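You operate a simulated robot arm through the tools that you are given. There is no shell and no other tool. Be economical: measure what you need, move in short steps, check, and stop when the job is done.

The job below is to be done with a simulated robot arm. You get a single attempt, and the scene is never put back.

TASK
Plate panel 5 in the test tank at the current on the card.
Fine: clip it on before the run, unclip it with the mains off, then stand it back in its gap.

It is judged by the outcome, as a careful person would: the job done as asked, and still so three seconds after it is handed in. It fails if anything else is knocked over, pushed out of place, dropped, spilled or broken.

THE ROBOT
A 7-joint arm with a two-finger parallel gripper, fixed in place. Base frame: the origin is at the foot of the arm, x ahead of it, y to its left, z up; the work surface is at about z = 0.888. Readings come in m, degrees, newtons and seconds.
With the tool pointing down near the work surface it reaches from about 0.3 to 0.7 m from the base axis. Its first joint turns from -66.0 to 66.0 degrees. Payload 1.57 kg.
Tool frame: the origin (TCP) lies between the finger pads and is the grasp point; the fingertips stand 0.03 m ahead of it; z points along the fingers, y is the line along which they close. The gripper opens to 0.11 m. The fingers are 0.024 m wide and 0.012 m thick; the gripper's body (0.048 by 0.112 m) begins 0.078 m behind the TCP.
Orientation is told as [roll, pitch, yaw] about the base's x, y, z axes, in that order, counted from this pose: with the fingers straight down and closing along the base's y, the tool's x points along the base's -x, its y along +y and its z along -z.

THE INTERFACE
- The arm moves only by the tool arm_command. Its argument "series" is a list that holds one entry, the list of rows, each a list of 7 numbers: the shift along the tool's x, y, z in m, then the turn, a rotation vector about the tool's x, y, z in degrees, then the gripper command, from -1 (shut) to 1 (fully open), values between in proportion. In form: [[[dx, dy, dz, rx, ry, rz, gripper], ...]]. A call has 1 to 20 rows; each row is the pose to reach, as a shift and turn from the pose commanded when the call began, along the tool's axes at that moment. Rows are played at 5 a second. More than 0.05 m and 8.6 degrees between two rows, or a gripper value outside its range, and nothing of the call is played. A pose out of reach is approached as far as the arm can. The call stops where the force on the tool passes 90 N (or 10 N more than at its start, if that is more) or the arm is blocked; 0.2 s more then pass. The fingers move at their own pace (about 0.108 m/s each) and stop on an object; they squeeze with about 22 N. The grip force told is the motor's: it shows also when the fingers shut on nothing. Time passes only in rows, and 0.2 s behind the last, so rows that repeat a pose let the fingers close. The reply holds the time, the measured pose of the TCP, the force on the tool along the base axes, the opening and the grip force, in the units named above and with some noise, and new pictures: "show" is both (left out), scene, wrist or none.
- Cameras (640 x 400 px; columns grow to the right, rows downward): "scene" is fixed at [0.1545, -0.3803, 1.4102]; the picture's right is [0.88, -0.47, 0.00], its down [-0.29, -0.53, -0.80] and it looks along [0.38, 0.70, -0.61] (base axes); focal length 230 px, centre (320, 200). "wrist" rides on the gripper at [0.07, 0.016, -0.141] in the tool frame; the picture's right is [-0.23, 0.97, 0.00], its down [-0.86, -0.20, -0.48] and it looks along [-0.47, -0.11, 0.88] (tool axes); focal length 222 px, centre (320, 200). There is no depth. A picture from a camera that has moved, and an enlarged one, comes with that camera's place and axes in the base frame and with its lens. The place of the scene camera against the robot may be out by one fixed shift of up to 0.018 m in any direction.
- inspect(camera, box): a new picture of the part [left, top, right, bottom] of that camera's present view, enlarged. It takes no simulated time.
- close_job(): hands the job in; it is judged then, once.

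Go step by step. Nothing tells you positions but the pictures and the camera data: compare them with the known pose of the tool, close in by small moves and look again before you grip or let go. The budget is 120 turns and 170 pictures, counting those below and the enlarged ones. Unless the task says otherwise, let go and move clear before handing in, and close with one line.

The tools are called as a command line: name --argument value ..., lists and objects as JSON in quotes. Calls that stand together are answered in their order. arm_command: Moves the arm, as the interface text tells. Its arguments: {"type":"object","properties":{"series":{"type":"array"},"show":{"type":"string","enum":["both","scene","wrist","none"]}},"required":["series"]} The other tools are called the same way: inspect (camera, box) takes an enlarged picture of a part of a camera's view; close_job () hands the job in.

At the start:

```text
t: 0.0
tcp_pos: [0.4179, -0.0901, 1.2705]
tool_rot: [-0.1, 0.0, 0.0]
wrist_force: [-0.1, -0.2, 0.6]
finger_gap: 0.1099
gripper_force: 0.0
```

scene: 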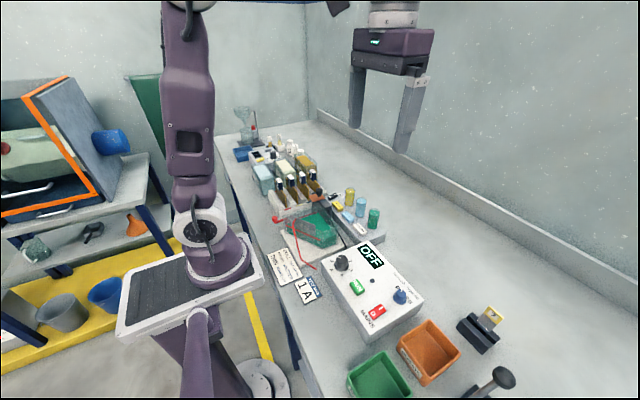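
wrist: 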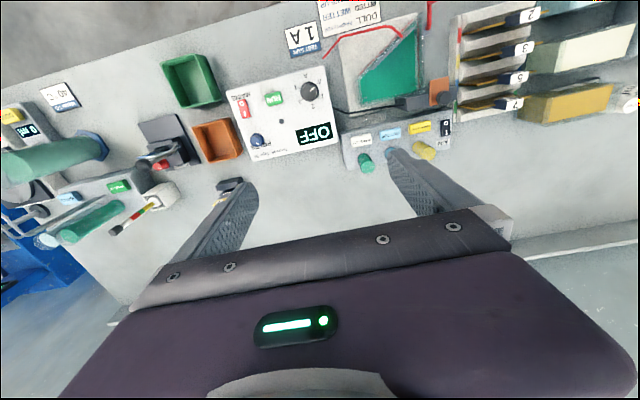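

I see a Hull cell (green bath), a power supply showing OFF, a rack of panels (2, 3, 5, 7) and cards. I'll enlarge the important parts first.

inspect --camera "wrist" --box '[220, 0, 460, 150]'

inspect --camera "wrist" --box '[420, 0, 640, 140]'

inspect --camera "scene" --box '[230, 130, 430, 260]'

inspect --camera "scene" --box '[260, 220, 440, 340]'

```text
2.67 times, centred on (340, 75) of wrist
camera zoom: at [0.3464, -0.0729, 1.413], right [0.23, 0.97, 0.0], down [0.86, -0.2, 0.48], along [0.47, -0.11, -0.88], focal length 592 px, centre (267, 533)
```

zoom: 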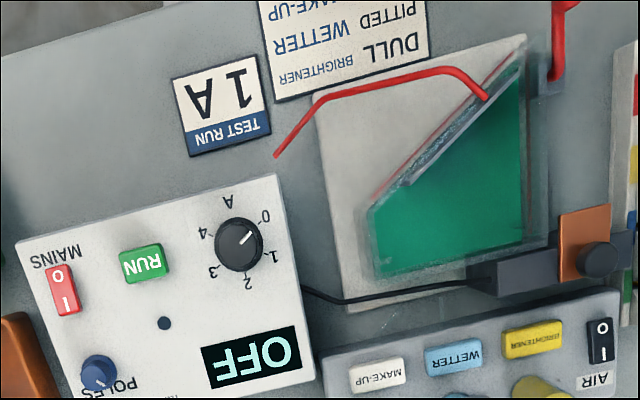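

```text
2.86 times, centred on (530, 70) of wrist
camera zoom: at [0.3464, -0.0729, 1.413], right [0.23, 0.97, 0.0], down [0.86, -0.2, 0.48], along [0.47, -0.11, -0.88], focal length 635 px, centre (-280, 571)
```

zoom: 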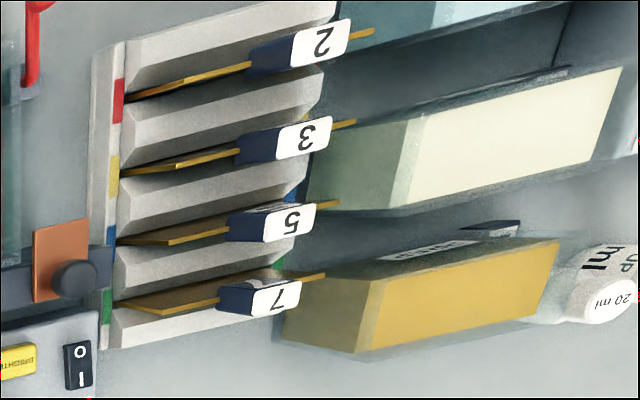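

```text
3.08 times, centred on (330, 195) of scene
camera zoom: at [0.1545, -0.3803, 1.4102], right [0.88, -0.47, 0.0], down [-0.29, -0.53, -0.8], along [0.38, 0.7, -0.61], focal length 709 px, centre (289, 215)
```

zoom: 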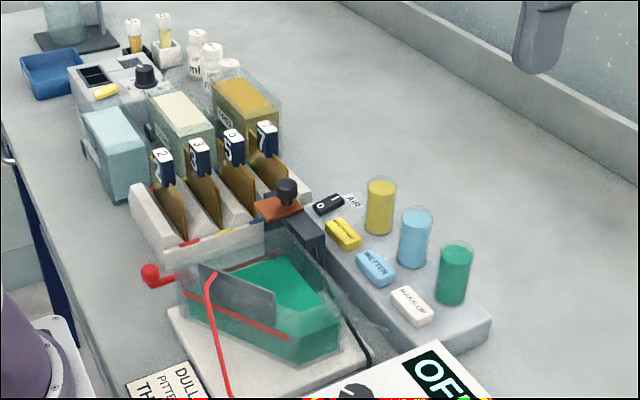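

```text
3.33 times, centred on (350, 280) of scene
camera zoom: at [0.1545, -0.3803, 1.4102], right [0.88, -0.47, 0.0], down [-0.29, -0.53, -0.8], along [0.38, 0.7, -0.61], focal length 768 px, centre (220, -67)
```

zoom: 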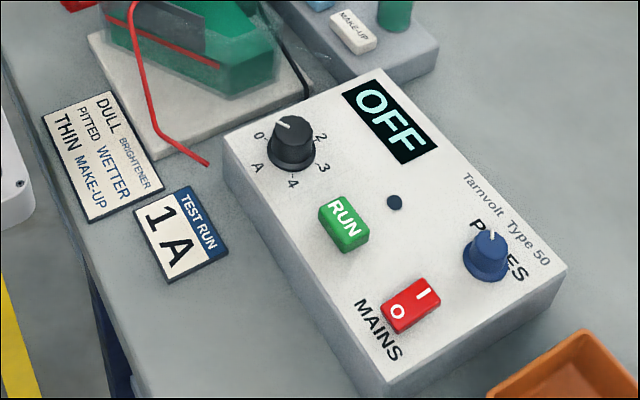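

Card says 1 A; the panels stand in a rack with 5 third in order. I'll bring the wrist camera closer to the tank and rack.

arm_command --series '[[[0.0, 0.045, 0.03, 0, 0, 0, 1], [0.0, 0.09, 0.06, 0, 0, 0, 1], [0, 0.135, 0.09, 0, 0, 0, 1], [0, 0.18, 0.1, 0, 0, 0, 1], [0, 0.2, 0.1, 0, 0, 0, 1]]]' --show "wrist"

```text
refused: row 1 steps farther than a row can; nothing moved
```

The step limit applies to the combined length, so I'll use smaller steps.

arm_command --series '[[[0.0, 0.04, 0.02, 0, 0, 0, 1], [0.0, 0.08, 0.04, 0, 0, 0, 1], [0, 0.12, 0.06, 0, 0, 0, 1], [0, 0.16, 0.08, 0, 0, 0, 1], [0, 0.2, 0.1, 0, 0, 0, 1], [0, 0.2, 0.1, 0, 0, 0, 1]]]' --show "wrist"

```text
t: 1.4
tcp_pos: [0.4172, 0.1127, 1.1699]
tool_rot: [0.1, -0.1, 0.0]
wrist_force: [-0.6, -0.3, 0.1]
finger_gap: 0.1098
gripper_force: 0.1
camera wrist: at [0.3459, 0.1278, 1.313], right [0.23, 0.97, 0.0], down [0.86, -0.2, 0.48], along [0.47, -0.11, -0.88], focal length 222 px, centre (320, 200)
```

wrist: 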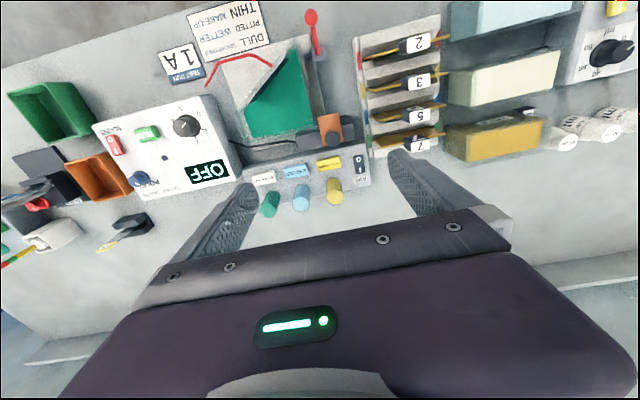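

inspect --camera "wrist" --box '[190, 0, 350, 190]'

inspect --camera "wrist" --box '[290, 0, 460, 170]'

inspect --camera "scene" --box '[260, 170, 360, 260]'

```text
2.11 times, centred on (270, 95) of wrist
camera zoom: at [0.3459, 0.1278, 1.313], right [0.23, 0.97, 0.0], down [0.86, -0.2, 0.48], along [0.47, -0.11, -0.88], focal length 468 px, centre (425, 421)
```

zoom: 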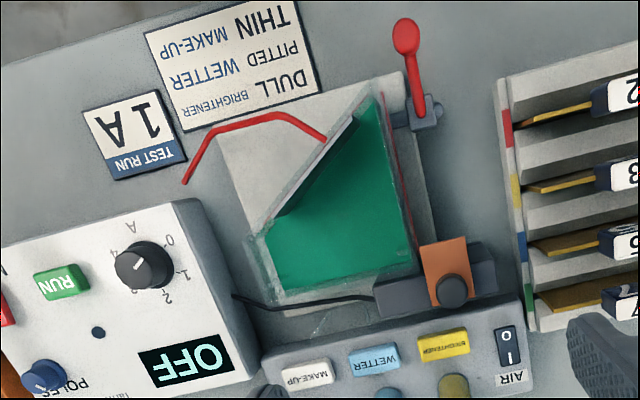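

```text
2.35 times, centred on (375, 85) of wrist
camera zoom: at [0.3459, 0.1278, 1.313], right [0.23, 0.97, 0.0], down [0.86, -0.2, 0.48], along [0.47, -0.11, -0.88], focal length 523 px, centre (191, 471)
```

zoom: 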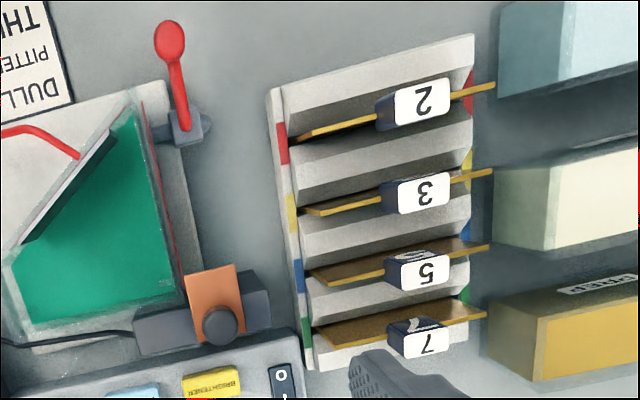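

```text
4.44 times, centred on (310, 215) of scene
camera zoom: at [0.1545, -0.3803, 1.4102], right [0.88, -0.47, 0.0], down [-0.29, -0.53, -0.8], along [0.38, 0.7, -0.61], focal length 1024 px, centre (364, 133)
```

zoom: 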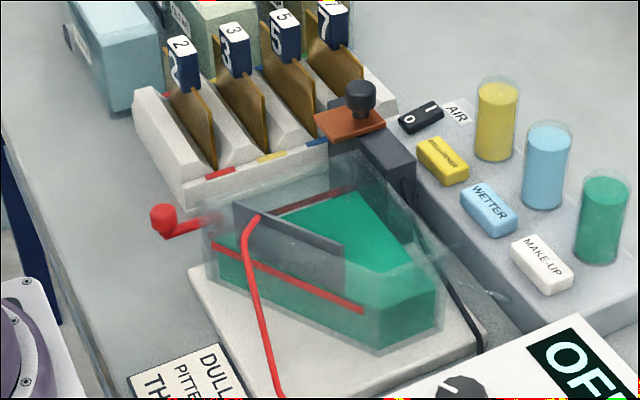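

Cathode seat seems to be the straight tank wall at about y=0.12, with a red lever at its near end and a copper contact with a black knob at its far end. I'll get a closer look at both.

arm_command --series '[[[0.03, 0, 0.02, 0, 0, 0, 1], [0.06, 0, 0.04, 0, 0, 0, 1], [0.09, 0, 0.05, 0, 0, 0, 1], [0.09, 0, 0.05, 0, 0, 0, 1]]]' --show "wrist"

```text
t: 2.4
tcp_pos: [0.327, 0.1108, 1.1208]
tool_rot: [0.0, 0.0, 0.0]
wrist_force: [-1.0, 0.5, 0.1]
finger_gap: 0.1102
gripper_force: 0.1
camera wrist: at [0.2563, 0.1273, 1.2628], right [0.23, 0.97, 0.0], down [0.86, -0.2, 0.48], along [0.47, -0.11, -0.88], focal length 222 px, centre (320, 200)
```

wrist: 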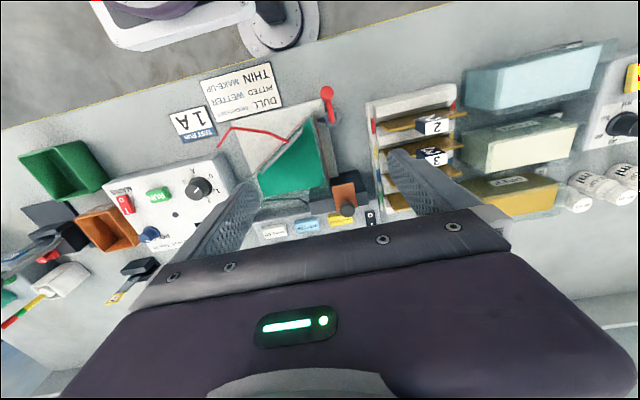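

inspect --camera "wrist" --box '[240, 75, 380, 225]'

inspect --camera "wrist" --box '[95, 80, 255, 260]'

```text
2.67 times, centred on (310, 150) of wrist
camera zoom: at [0.2563, 0.1273, 1.2628], right [0.23, 0.97, 0.0], down [0.86, -0.2, 0.48], along [0.47, -0.11, -0.88], focal length 592 px, centre (347, 333)
```

zoom: 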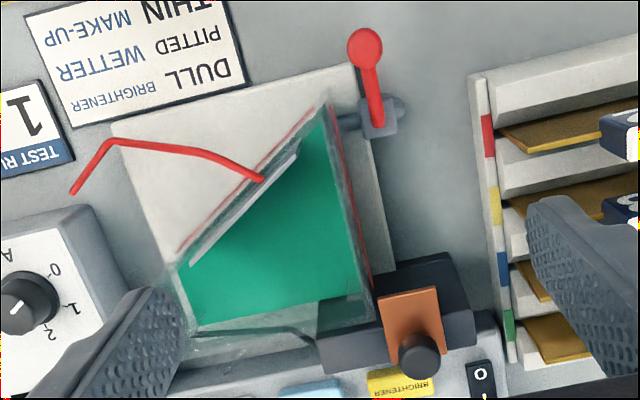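

```text
2.22 times, centred on (175, 170) of wrist
camera zoom: at [0.2563, 0.1273, 1.2628], right [0.23, 0.97, 0.0], down [0.86, -0.2, 0.48], along [0.47, -0.11, -0.88], focal length 494 px, centre (642, 267)
```

zoom: 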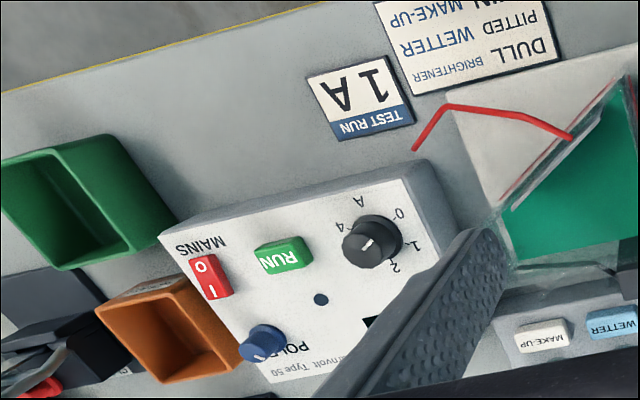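

The red lever looks like a drain tap (leave it alone), and the copper strip with the knob is the clip. I'll zoom in more tightly on the clip from both cameras.

inspect --camera "wrist" --box '[305, 125, 375, 225]'

inspect --camera "scene" --box '[320, 180, 365, 225]'

inspect --camera "scene" --box '[285, 160, 345, 220]'

```text
4.00 times, centred on (340, 175) of wrist
camera zoom: at [0.2563, 0.1273, 1.2628], right [0.23, 0.97, 0.0], down [0.86, -0.2, 0.48], along [0.47, -0.11, -0.88], focal length 888 px, centre (240, 300)
```

zoom: 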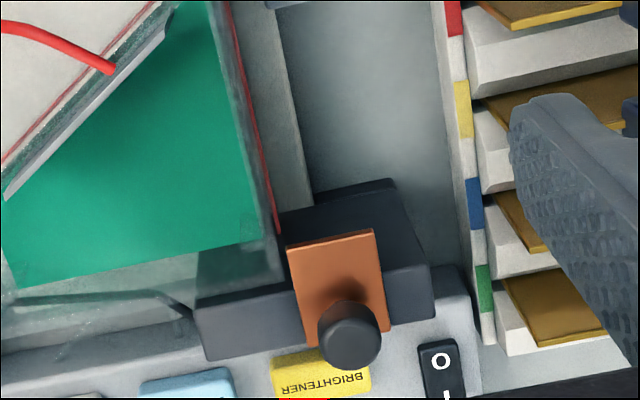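

```text
8.89 times, centred on (342, 202) of scene
camera zoom: at [0.1545, -0.3803, 1.4102], right [0.88, -0.47, 0.0], down [-0.29, -0.53, -0.8], along [0.38, 0.7, -0.61], focal length 2047 px, centre (120, 178)
```

zoom: 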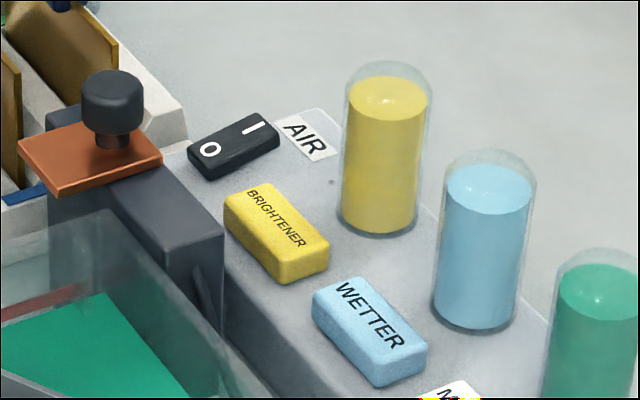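

```text
6.67 times, centred on (315, 190) of scene
camera zoom: at [0.1545, -0.3803, 1.4102], right [0.88, -0.47, 0.0], down [-0.29, -0.53, -0.8], along [0.38, 0.7, -0.61], focal length 1536 px, centre (353, 267)
```

zoom: 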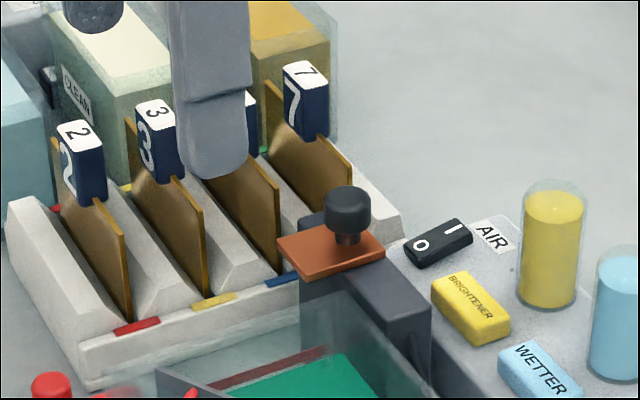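

The clip is a block at the tank's far corner with a copper jaw on top. I need a side view to see how it opens, so I'll yaw the tool and look along +y from above the supply.

arm_command --series '[[[-0.005, -0.016, -0.003, 0, 0, -8.2, 1], [-0.01, -0.031, -0.006, 0, 0, -16.4, 1], [-0.015, -0.047, -0.009, 0, 0, -24.6, 1], [-0.02, -0.062, -0.012, 0, 0, -32.8, 1], [-0.025, -0.078, -0.015, 0, 0, -41, 1], [-0.03, -0.093, -0.018, 0, 0, -49.2, 1], [-0.035, -0.11, -0.021, 0, 0, -57.4, 1], [-0.04, -0.125, -0.024, 0, 0, -65.6, 1], [-0.045, -0.14, -0.027, 0, 0, -73.8, 1], [-0.05, -0.155, -0.03, 0, 0, -82, 1], [-0.053, -0.17, -0.03, 0, 0, -90, 1], [-0.053, -0.17, -0.03, 0, 0, -90, 1]]]' --show "none"

```text
t: 5.0
tcp_pos: [0.3811, -0.0603, 1.1513]
tool_rot: [0.1, 0.0, 90.1]
wrist_force: [-0.1, -1.2, 0.2]
finger_gap: 0.1098
gripper_force: 0.0
```

arm_command --series '[[[-0.015, 0, 0.0, 0, -8, 0, 1], [-0.04, 0, 0.01, 0, -16, 0, 1], [-0.06, 0, 0.02, 0, -24, 0, 1], [-0.09, 0, 0.03, 0, -32, 0, 1], [-0.09, 0, 0.03, 0, -32, 0, 1]]]' --show "wrist"

```text
t: 6.2
tcp_pos: [0.3798, 0.0322, 1.1196]
tool_rot: [0.1, -32.1, 90.1]
wrist_force: [0.3, 0.1, -0.5]
finger_gap: 0.1098
gripper_force: 0.0
camera wrist: at [0.3624, -0.1026, 1.2033], right [-0.97, 0.19, 0.12], down [0.2, 0.47, 0.86], along [0.11, 0.86, -0.5], focal length 222 px, centre (320, 200)
```

wrist: 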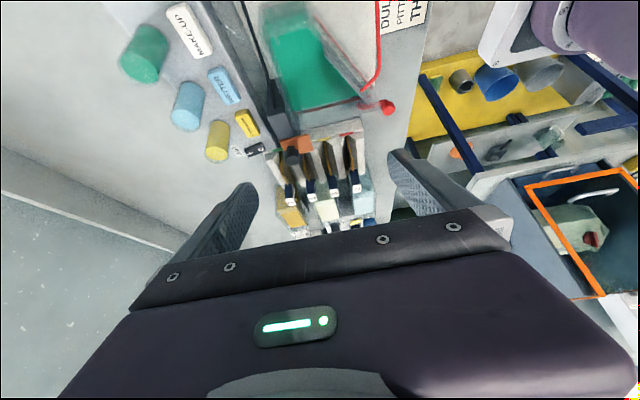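

inspect --camera "wrist" --box '[240, 60, 400, 180]'

inspect --camera "wrist" --box '[250, 110, 370, 240]'

```text
3.33 times, centred on (320, 120) of wrist
camera zoom: at [0.3624, -0.1026, 1.2033], right [-0.97, 0.19, 0.12], down [0.2, 0.47, 0.86], along [0.11, 0.86, -0.5], focal length 740 px, centre (320, 467)
```

zoom: 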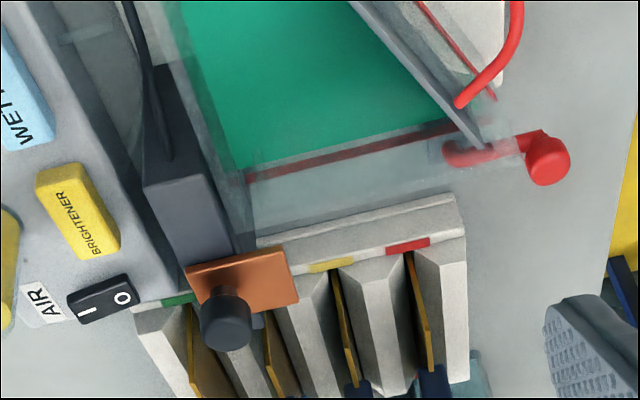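

```text
3.08 times, centred on (310, 175) of wrist
camera zoom: at [0.3624, -0.1026, 1.2033], right [-0.97, 0.19, 0.12], down [0.2, 0.47, 0.86], along [0.11, 0.86, -0.5], focal length 684 px, centre (351, 277)
```

zoom: 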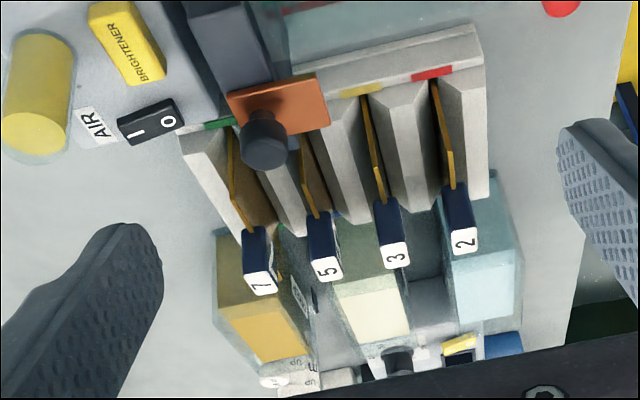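

I take the copper plate to be the clip jaw (z≈0.977, just outside the tank wall y≈0.11) and tag 5's top to be at (0.420, 0.245, 0.989). Next I straighten the tool and look at the power supply.

arm_command --series '[[[0.02, 0, -0.03, 0, 8, 0, 1], [0.042, 0, -0.055, 0, 16, 0, 1], [0.063, 0, -0.083, 0, 24, 0, 1], [0.084, 0, -0.111, 0, 32, 0, 1], [0.084, 0, -0.111, 0, 32, 0, 1]]]' --show "none"

arm_command --series '[[[0.007, 0, 0, 0, 0, 8.2, 1], [0.014, 0, 0, 0, 0, 16.4, 1], [0.021, 0, 0, 0, 0, 24.6, 1], [0.028, 0, 0, 0, 0, 32.8, 1], [0.035, 0, 0, 0, 0, 41, 1], [0.042, 0, 0, 0, 0, 49.2, 1], [0.049, 0, 0, 0, 0, 57.4, 1], [0.056, 0, 0, 0, 0, 65.6, 1], [0.063, 0, 0, 0, 0, 73.8, 1], [0.07, 0, 0, 0, 0, 82, 1], [0.07, 0, 0, 0, 0, 90, 1], [0.07, 0, 0, 0, 0, 90, 1]]]' --show "wrist"

```text
t: 7.4
tcp_pos: [0.379, -0.0985, 1.1694]
tool_rot: [0.0, 0.0, 90.1]
wrist_force: [0.1, 0.0, 0.4]
finger_gap: 0.1099
gripper_force: 0.0
```

```text
t: 10.0
tcp_pos: [0.3802, -0.1697, 1.1712]
tool_rot: [0.0, 0.0, -0.1]
wrist_force: [0.9, -0.3, 0.0]
finger_gap: 0.1101
gripper_force: 0.0
camera wrist: at [0.3095, -0.1529, 1.3128], right [0.23, 0.97, 0.0], down [0.85, -0.2, 0.48], along [0.47, -0.11, -0.88], focal length 222 px, centre (320, 200)
```

wrist: 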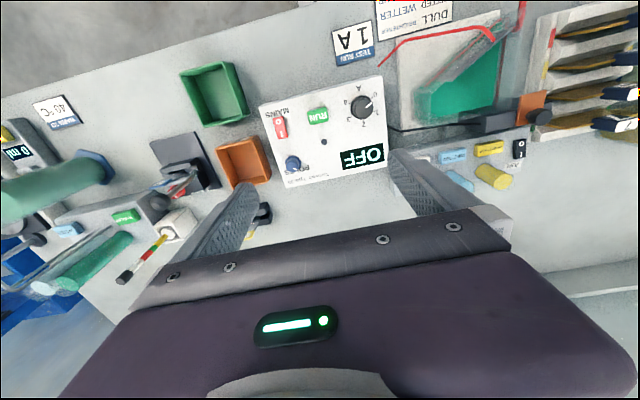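

inspect --camera "wrist" --box '[255, 75, 395, 195]'

inspect --camera "wrist" --box '[340, 75, 400, 125]'

inspect --camera "scene" --box '[365, 275, 425, 335]'

```text
3.33 times, centred on (325, 135) of wrist
camera zoom: at [0.3095, -0.1529, 1.3128], right [0.23, 0.97, 0.0], down [0.85, -0.2, 0.48], along [0.47, -0.11, -0.88], focal length 740 px, centre (303, 417)
```

zoom: 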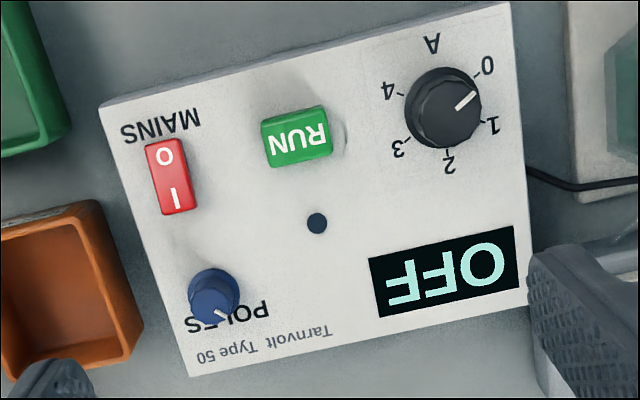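

```text
8.00 times, centred on (370, 100) of wrist
camera zoom: at [0.3095, -0.1529, 1.3128], right [0.23, 0.97, 0.0], down [0.85, -0.2, 0.48], along [0.47, -0.11, -0.88], focal length 1777 px, centre (-80, 1000)
```

zoom: 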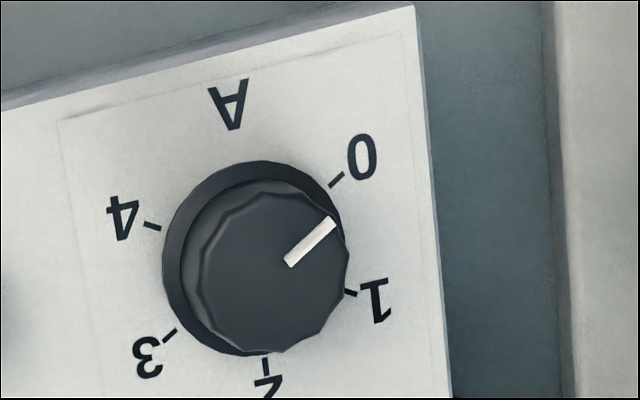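

```text
6.67 times, centred on (395, 305) of scene
camera zoom: at [0.1545, -0.3803, 1.4102], right [0.88, -0.47, 0.0], down [-0.29, -0.53, -0.8], along [0.38, 0.7, -0.61], focal length 1536 px, centre (-180, -500)
```

zoom: 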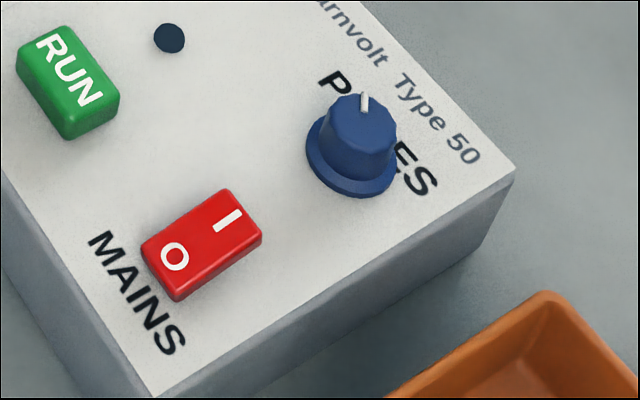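

The dial stands at 0 A, with ticks 60° apart, so 1 A is 60° clockwise; mains is off. Now I move over tag 5 and check its alignment.

arm_command --series '[[[-0.004, 0.0415, 0.0, 0, 0, 0, 1], [-0.008, 0.083, 0.0, 0, 0, 0, 1], [-0.012, 0.1245, 0.01, 0, 0, 0, 1], [-0.016, 0.166, 0.02, 0, 0, 0, 1], [-0.02, 0.2075, 0.035, 0, 0, 0, 1], [-0.024, 0.249, 0.05, 0, 0, 0, 1], [-0.028, 0.29, 0.065, 0, 0, 0, 1], [-0.032, 0.332, 0.08, 0, 0, 0, 1], [-0.036, 0.373, 0.095, 0, 0, 0, 1], [-0.04, 0.415, 0.11, 0, 0, 0, 1], [-0.04, 0.415, 0.11, 0, 0, 0, 1]]]' --show "both"

inspect --camera "wrist" --box '[230, 80, 410, 220]'

```text
t: 12.4
tcp_pos: [0.4185, 0.246, 1.0605]
tool_rot: [0.0, -0.1, 0.1]
wrist_force: [-0.5, 0.2, 0.4]
finger_gap: 0.1099
gripper_force: 0.0
camera wrist: at [0.3483, 0.2637, 1.2024], right [0.23, 0.97, 0.0], down [0.86, -0.2, 0.48], along [0.47, -0.11, -0.88], focal length 222 px, centre (320, 200)
```

scene: 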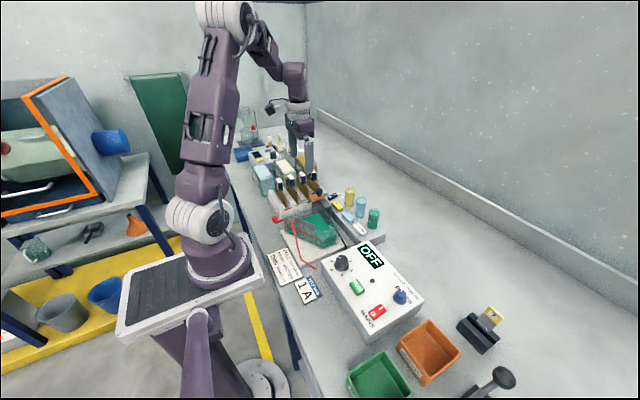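
wrist: 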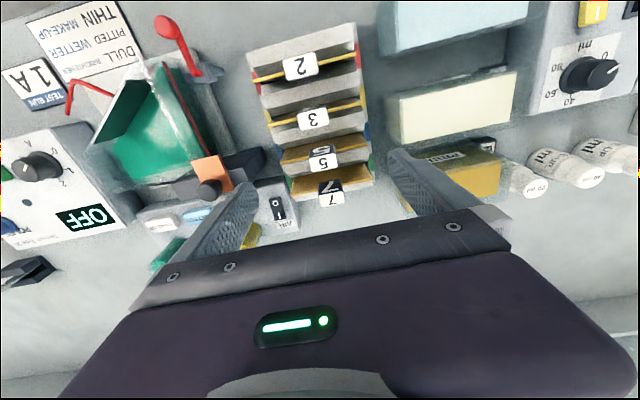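

```text
2.86 times, centred on (320, 150) of wrist
camera zoom: at [0.3483, 0.2637, 1.2024], right [0.23, 0.97, 0.0], down [0.86, -0.2, 0.48], along [0.47, -0.11, -0.88], focal length 635 px, centre (320, 343)
```

zoom: 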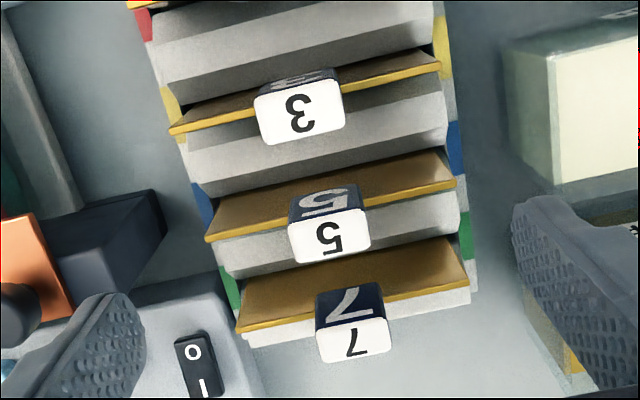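

Tag 5's top is at about (0.4205, 0.250, 0.989), 27 mm wide along y, and the panel's top edge is at z≈0.963. I'll descend so that the fingertips stop at 0.970 and grip the tag across y.

arm_command --series '[[[-0.002, 0.004, 0.0, 0, 0, 0, 0.1], [-0.002, 0.004, 0.02, 0, 0, 0, 0.1], [-0.002, 0.004, 0.04, 0, 0, 0, 0.1], [-0.002, 0.004, 0.061, 0, 0, 0, 0.1], [-0.002, 0.004, 0.061, 0, 0, 0, 0.1]]]' --show "wrist"

inspect --camera "wrist" --box '[250, 80, 410, 220]'

inspect --camera "scene" --box '[270, 150, 340, 220]'

```text
t: 13.6
tcp_pos: [0.422, 0.2505, 0.9985]
tool_rot: [0.0, 0.0, 0.0]
wrist_force: [0.6, -0.3, 0.6]
finger_gap: 0.0606
gripper_force: 0.1
camera wrist: at [0.3512, 0.2662, 1.1417], right [0.23, 0.97, 0.0], down [0.86, -0.2, 0.48], along [0.47, -0.11, -0.88], focal length 222 px, centre (320, 200)
```

wrist: 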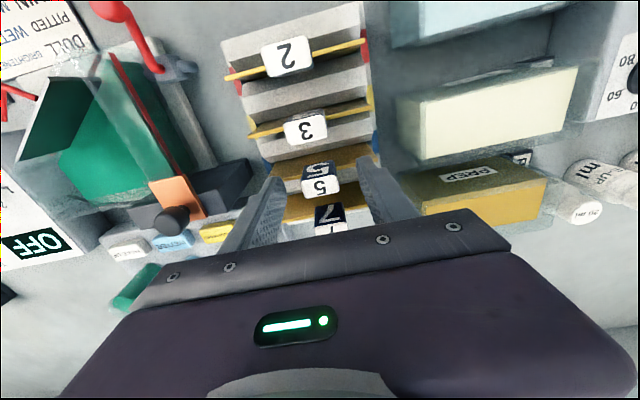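

```text
2.86 times, centred on (330, 150) of wrist
camera zoom: at [0.3512, 0.2662, 1.1417], right [0.23, 0.97, 0.0], down [0.86, -0.2, 0.48], along [0.47, -0.11, -0.88], focal length 635 px, centre (291, 343)
```

zoom: 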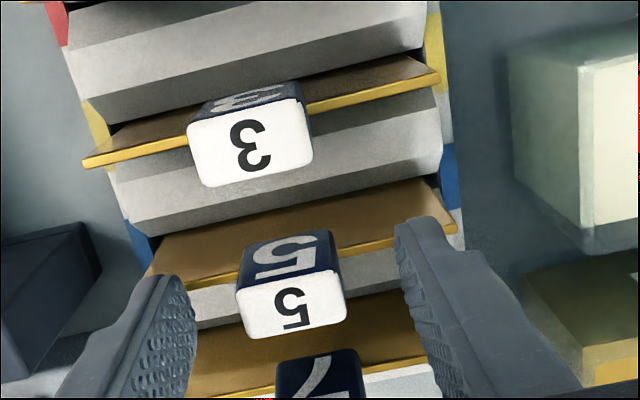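

```text
5.71 times, centred on (305, 185) of scene
camera zoom: at [0.1545, -0.3803, 1.4102], right [0.88, -0.47, 0.0], down [-0.29, -0.53, -0.8], along [0.38, 0.7, -0.61], focal length 1316 px, centre (406, 286)
```

zoom: 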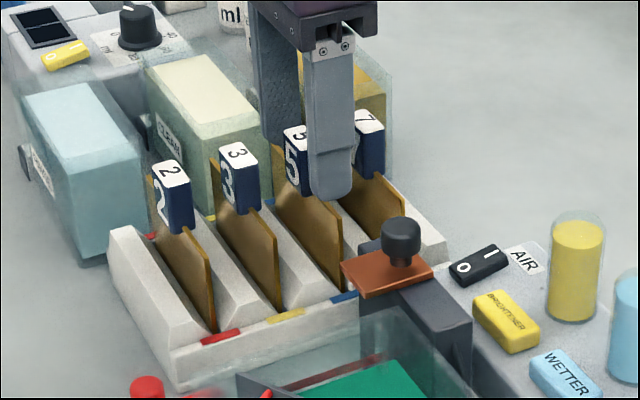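

Fingers straddle tag 5 symmetrically. I'll close and lift a little.

arm_command --series '[[[0, 0, 0, 0, 0, 0, -1], [0, 0, 0, 0, 0, 0, -1], [0, 0, 0, 0, 0, 0, -1], [0, 0, 0, 0, 0, 0, -1], [0, 0, -0.02, 0, 0, 0, -1], [0, 0, -0.04, 0, 0, 0, -1], [0, 0, -0.04, 0, 0, 0, -1]]]' --show "both"

inspect --camera "scene" --box '[270, 130, 360, 220]'

```text
t: 15.2
tcp_pos: [0.4221, 0.2495, 1.0393]
tool_rot: [0.0, -0.1, 0.0]
wrist_force: [1.3, 0.5, -0.6]
finger_gap: 0.0276
gripper_force: 22.6
camera wrist: at [0.3512, 0.2662, 1.182], right [0.23, 0.97, 0.0], down [0.86, -0.2, 0.48], along [0.47, -0.11, -0.88], focal length 222 px, centre (320, 200)
```

scene: 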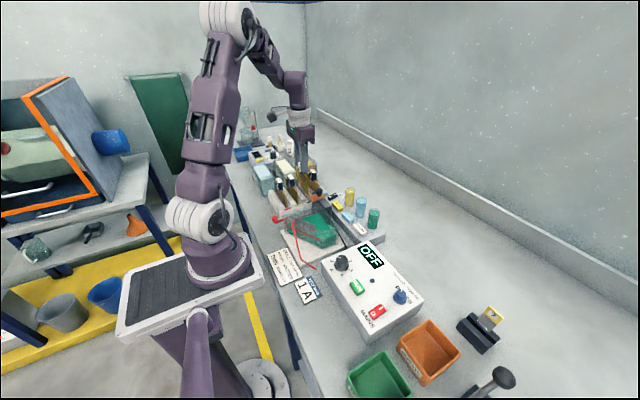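
wrist: 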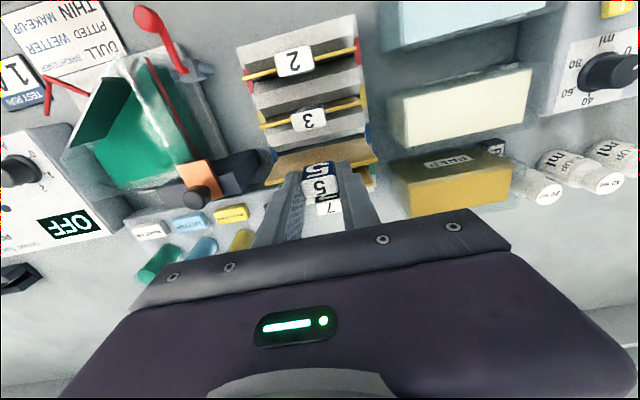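

```text
4.44 times, centred on (315, 175) of scene
camera zoom: at [0.1545, -0.3803, 1.4102], right [0.88, -0.47, 0.0], down [-0.29, -0.53, -0.8], along [0.38, 0.7, -0.61], focal length 1024 px, centre (342, 311)
```

zoom: 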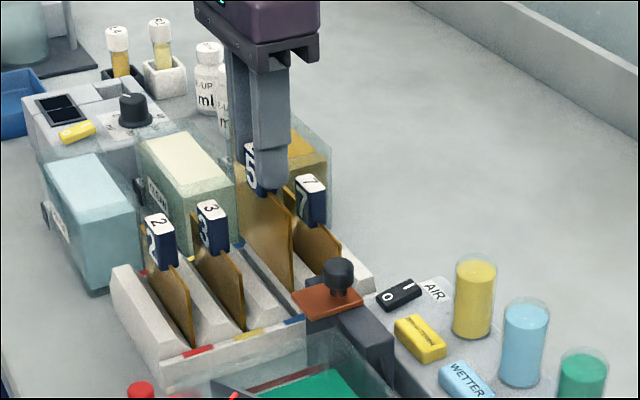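

Panel 5 is held (gap 27.6 mm). I'll lift it well clear and look at its shape.

arm_command --series '[[[0, 0, -0.03, 0, 0, 0, -1], [0, 0, -0.06, 0, 0, 0, -1], [0, 0, -0.1, 0, 0, 0, -1], [0, 0, -0.1, 0, 0, 0, -1]]]' --show "none"

inspect --camera "scene" --box '[270, 110, 370, 220]'

inspect --camera "wrist" --box '[60, 50, 260, 240]'

```text
t: 16.2
tcp_pos: [0.4201, 0.2503, 1.1398]
tool_rot: [-0.1, 0.0, 0.0]
wrist_force: [-0.5, -0.2, -0.5]
finger_gap: 0.0276
gripper_force: 22.3
```

```text
3.64 times, centred on (320, 165) of scene
camera zoom: at [0.1545, -0.3803, 1.4102], right [0.88, -0.47, 0.0], down [-0.29, -0.53, -0.8], along [0.38, 0.7, -0.61], focal length 838 px, centre (320, 327)
```

zoom: 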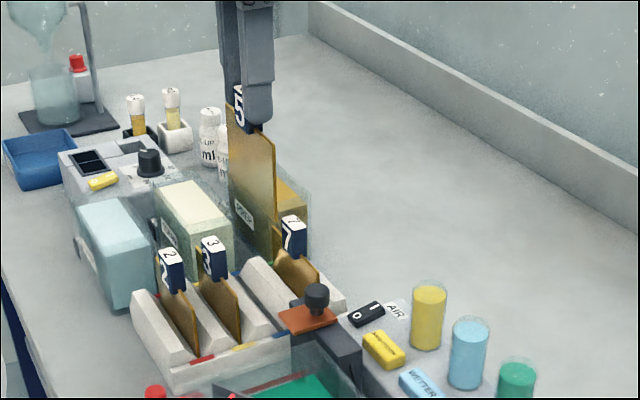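

```text
2.11 times, centred on (160, 145) of wrist
camera zoom: at [0.3512, 0.2658, 1.282], right [0.23, 0.97, 0.0], down [0.86, -0.2, 0.48], along [0.47, -0.11, -0.88], focal length 468 px, centre (657, 316)
```

zoom: 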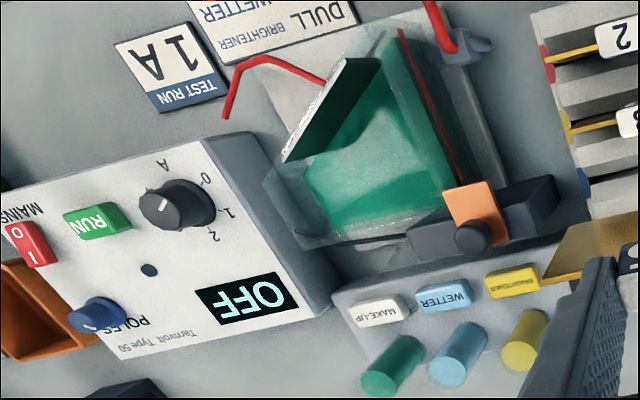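

inspect --camera "scene" --box '[285, 125, 325, 190]'

```text
6.15 times, centred on (305, 158) of scene
camera zoom: at [0.1545, -0.3803, 1.4102], right [0.88, -0.47, 0.0], down [-0.29, -0.53, -0.8], along [0.38, 0.7, -0.61], focal length 1417 px, centre (412, 462)
```

zoom: 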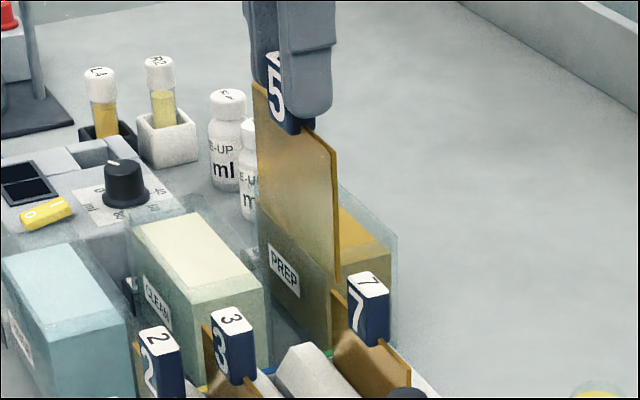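

The panel is about 100 × 73 mm. I'll carry it over the tank while yawing +90° so that it lies along x, staying high.

arm_command --series '[[[0.006, -0.014, 0, 0, 0, -8.2, -1], [0.012, -0.027, 0, 0, 0, -16.4, -1], [0.018, -0.04, 0, 0, 0, -24.6, -1], [0.024, -0.054, 0, 0, 0, -32.8, -1], [0.03, -0.068, 0, 0, 0, -41, -1], [0.037, -0.08, 0, 0, 0, -49.2, -1], [0.043, -0.095, 0, 0, 0, -57.4, -1], [0.05, -0.11, 0, 0, 0, -65.6, -1], [0.056, -0.12, 0, 0, 0, -73.8, -1], [0.062, -0.135, 0, 0, 0, -82, -1], [0.068, -0.15, 0, 0, 0, -90, -1], [0.068, -0.15, 0, 0, 0, -90, -1]]]' --show "both"

inspect --camera "wrist" --box '[220, 40, 420, 220]'

inspect --camera "scene" --box '[260, 140, 370, 270]'

```text
t: 18.8
tcp_pos: [0.3545, 0.0998, 1.1387]
tool_rot: [0.0, 0.0, 90.1]
wrist_force: [-0.4, 0.4, -0.3]
finger_gap: 0.0272
gripper_force: 22.1
camera wrist: at [0.3375, 0.0297, 1.2814], right [-0.97, 0.23, 0.0], down [0.2, 0.86, 0.48], along [0.11, 0.47, -0.88], focal length 222 px, centre (320, 200)
```

scene: 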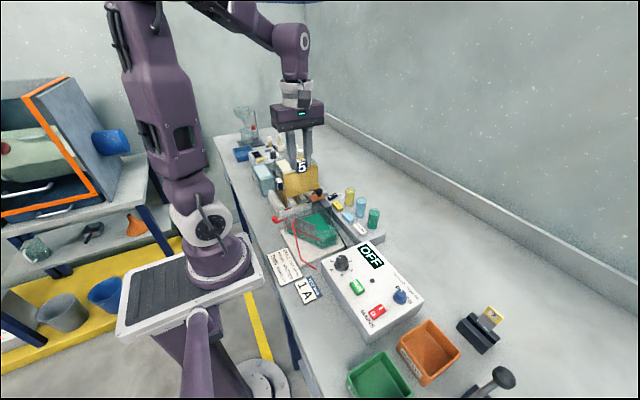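
wrist: 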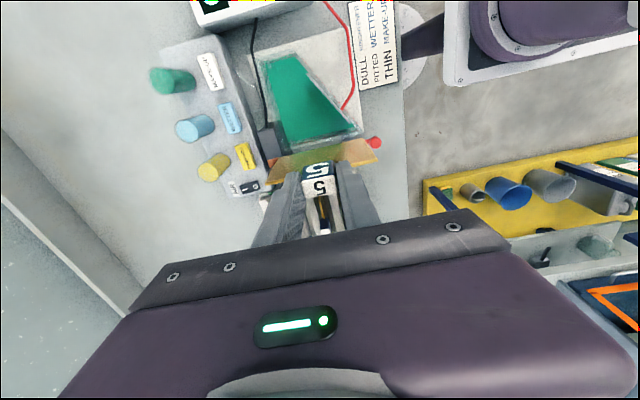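

```text
2.22 times, centred on (320, 130) of wrist
camera zoom: at [0.3375, 0.0297, 1.2814], right [-0.97, 0.23, 0.0], down [0.2, 0.86, 0.48], along [0.11, 0.47, -0.88], focal length 494 px, centre (320, 356)
```

zoom: 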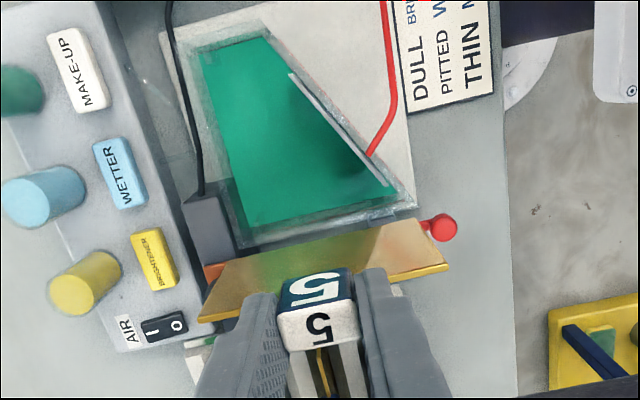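

```text
3.08 times, centred on (315, 205) of scene
camera zoom: at [0.1545, -0.3803, 1.4102], right [0.88, -0.47, 0.0], down [-0.29, -0.53, -0.8], along [0.38, 0.7, -0.61], focal length 709 px, centre (335, 185)
```

zoom: 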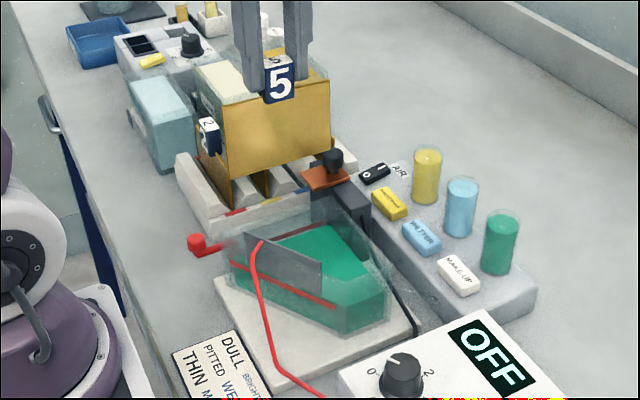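

Panel now hangs over the cathode wall (x≈0.304–0.403, y≈0.099). The fit looks tight, so I'll zoom in on the tank's corners before lowering.

inspect --camera "wrist" --box '[340, 80, 420, 160]'

inspect --camera "wrist" --box '[250, 80, 350, 180]'

inspect --camera "scene" --box '[275, 190, 345, 260]'

```text
5.00 times, centred on (380, 120) of wrist
camera zoom: at [0.3375, 0.0297, 1.2814], right [-0.97, 0.23, 0.0], down [0.2, 0.86, 0.48], along [0.11, 0.47, -0.88], focal length 1111 px, centre (20, 600)
```

zoom: 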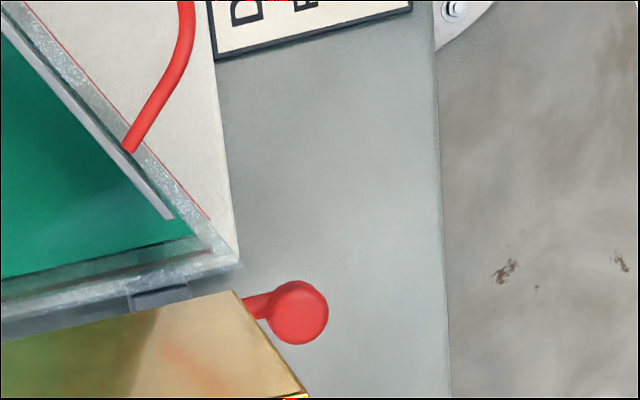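

```text
4.00 times, centred on (300, 130) of wrist
camera zoom: at [0.3375, 0.0297, 1.2814], right [-0.97, 0.23, 0.0], down [0.2, 0.86, 0.48], along [0.11, 0.47, -0.88], focal length 888 px, centre (400, 480)
```

zoom: 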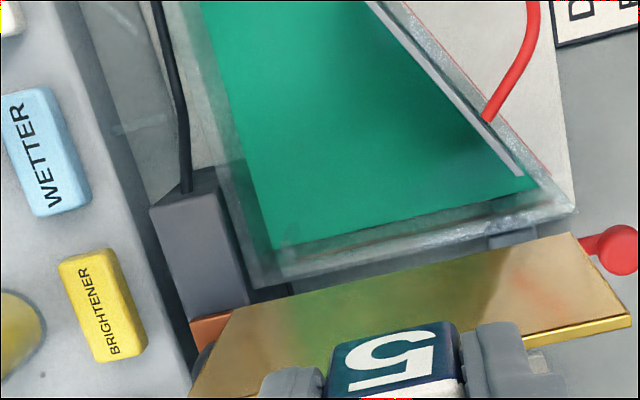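

```text
5.71 times, centred on (310, 225) of scene
camera zoom: at [0.1545, -0.3803, 1.4102], right [0.88, -0.47, 0.0], down [-0.29, -0.53, -0.8], along [0.38, 0.7, -0.61], focal length 1316 px, centre (377, 57)
```

zoom: 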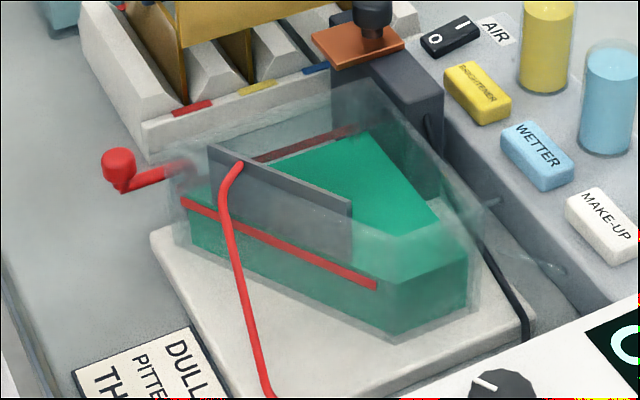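

The seat is nearly exactly the panel's width, so I'll lower it to just above the rim and compare edges again.

arm_command --series '[[[0, 0.001, 0.02, 0, 0, 0, -1], [0, 0.001, 0.04, 0, 0, 0, -1], [0, 0.001, 0.05, 0, 0, 0, -1], [0, 0.001, 0.05, 0, 0, 0, -1]]]' --show "wrist"

inspect --camera "wrist" --box '[230, 40, 410, 220]'

inspect --camera "scene" --box '[265, 160, 355, 250]'

```text
t: 19.8
tcp_pos: [0.3535, 0.0999, 1.0888]
tool_rot: [0.0, 0.0, 90.1]
wrist_force: [-0.9, -0.1, -1.4]
finger_gap: 0.0273
gripper_force: 21.5
camera wrist: at [0.3357, 0.0302, 1.2313], right [-0.97, 0.23, 0.0], down [0.2, 0.86, 0.48], along [0.11, 0.47, -0.88], focal length 222 px, centre (320, 200)
```

wrist: 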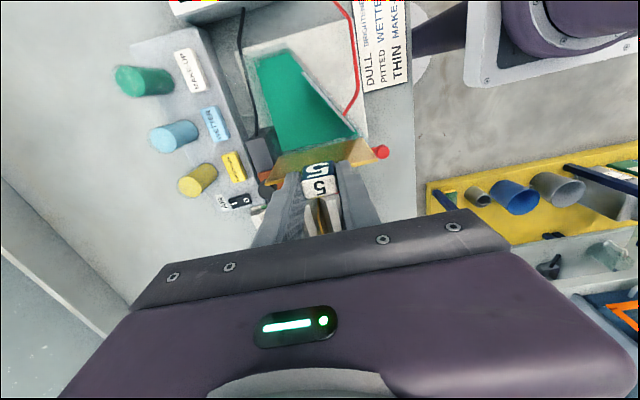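

```text
2.22 times, centred on (320, 130) of wrist
camera zoom: at [0.3357, 0.0302, 1.2313], right [-0.97, 0.23, 0.0], down [0.2, 0.86, 0.48], along [0.11, 0.47, -0.88], focal length 494 px, centre (320, 356)
```

zoom: 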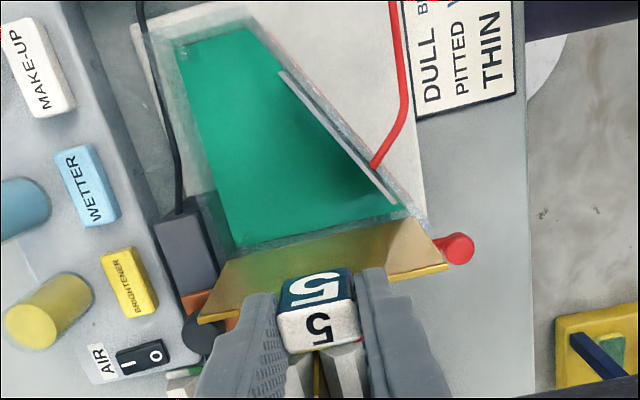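

```text
4.44 times, centred on (310, 205) of scene
camera zoom: at [0.1545, -0.3803, 1.4102], right [0.88, -0.47, 0.0], down [-0.29, -0.53, -0.8], along [0.38, 0.7, -0.61], focal length 1024 px, centre (364, 178)
```

zoom: 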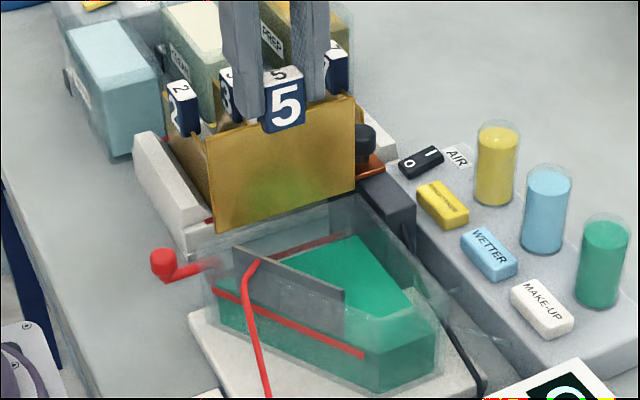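

inspect --camera "wrist" --box '[345, 110, 395, 160]'

inspect --camera "wrist" --box '[255, 120, 325, 190]'

inspect --camera "scene" --box '[300, 190, 360, 240]'

```text
8.00 times, centred on (370, 135) of wrist
camera zoom: at [0.3357, 0.0302, 1.2313], right [-0.97, 0.23, 0.0], down [0.2, 0.86, 0.48], along [0.11, 0.47, -0.88], focal length 1777 px, centre (-80, 720)
```

zoom: 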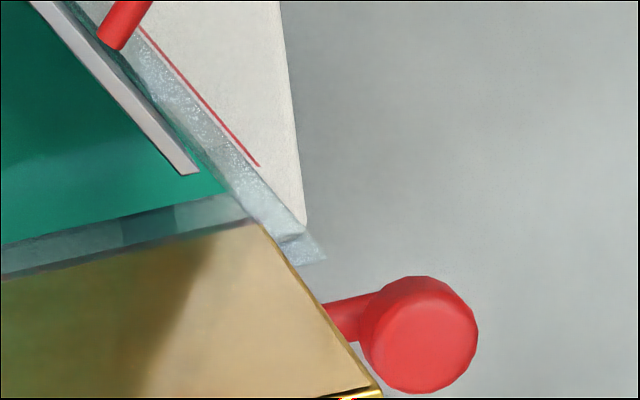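

```text
5.71 times, centred on (290, 155) of wrist
camera zoom: at [0.3357, 0.0302, 1.2313], right [-0.97, 0.23, 0.0], down [0.2, 0.86, 0.48], along [0.11, 0.47, -0.88], focal length 1269 px, centre (491, 457)
```

zoom: 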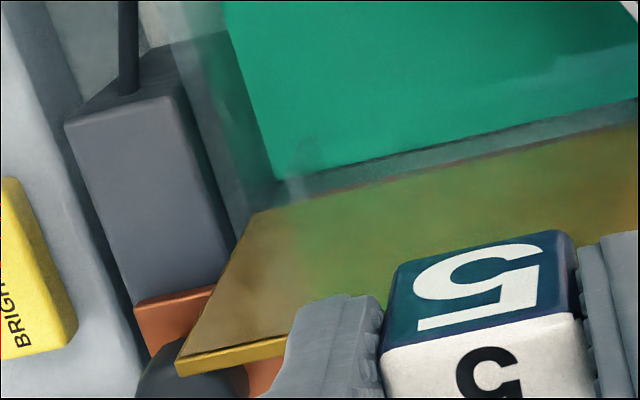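

```text
8.00 times, centred on (330, 215) of scene
camera zoom: at [0.1545, -0.3803, 1.4102], right [0.88, -0.47, 0.0], down [-0.29, -0.53, -0.8], along [0.38, 0.7, -0.61], focal length 1843 px, centre (240, 80)
```

zoom: 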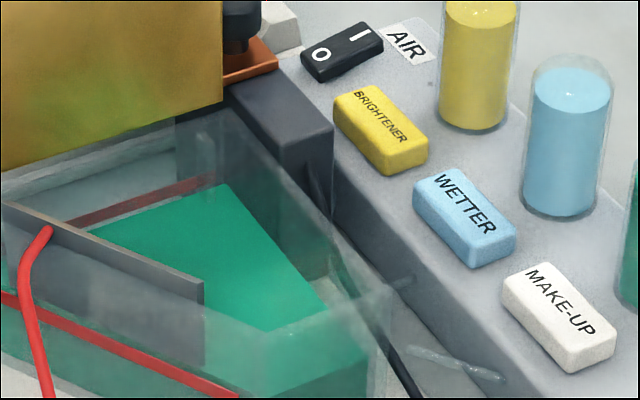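

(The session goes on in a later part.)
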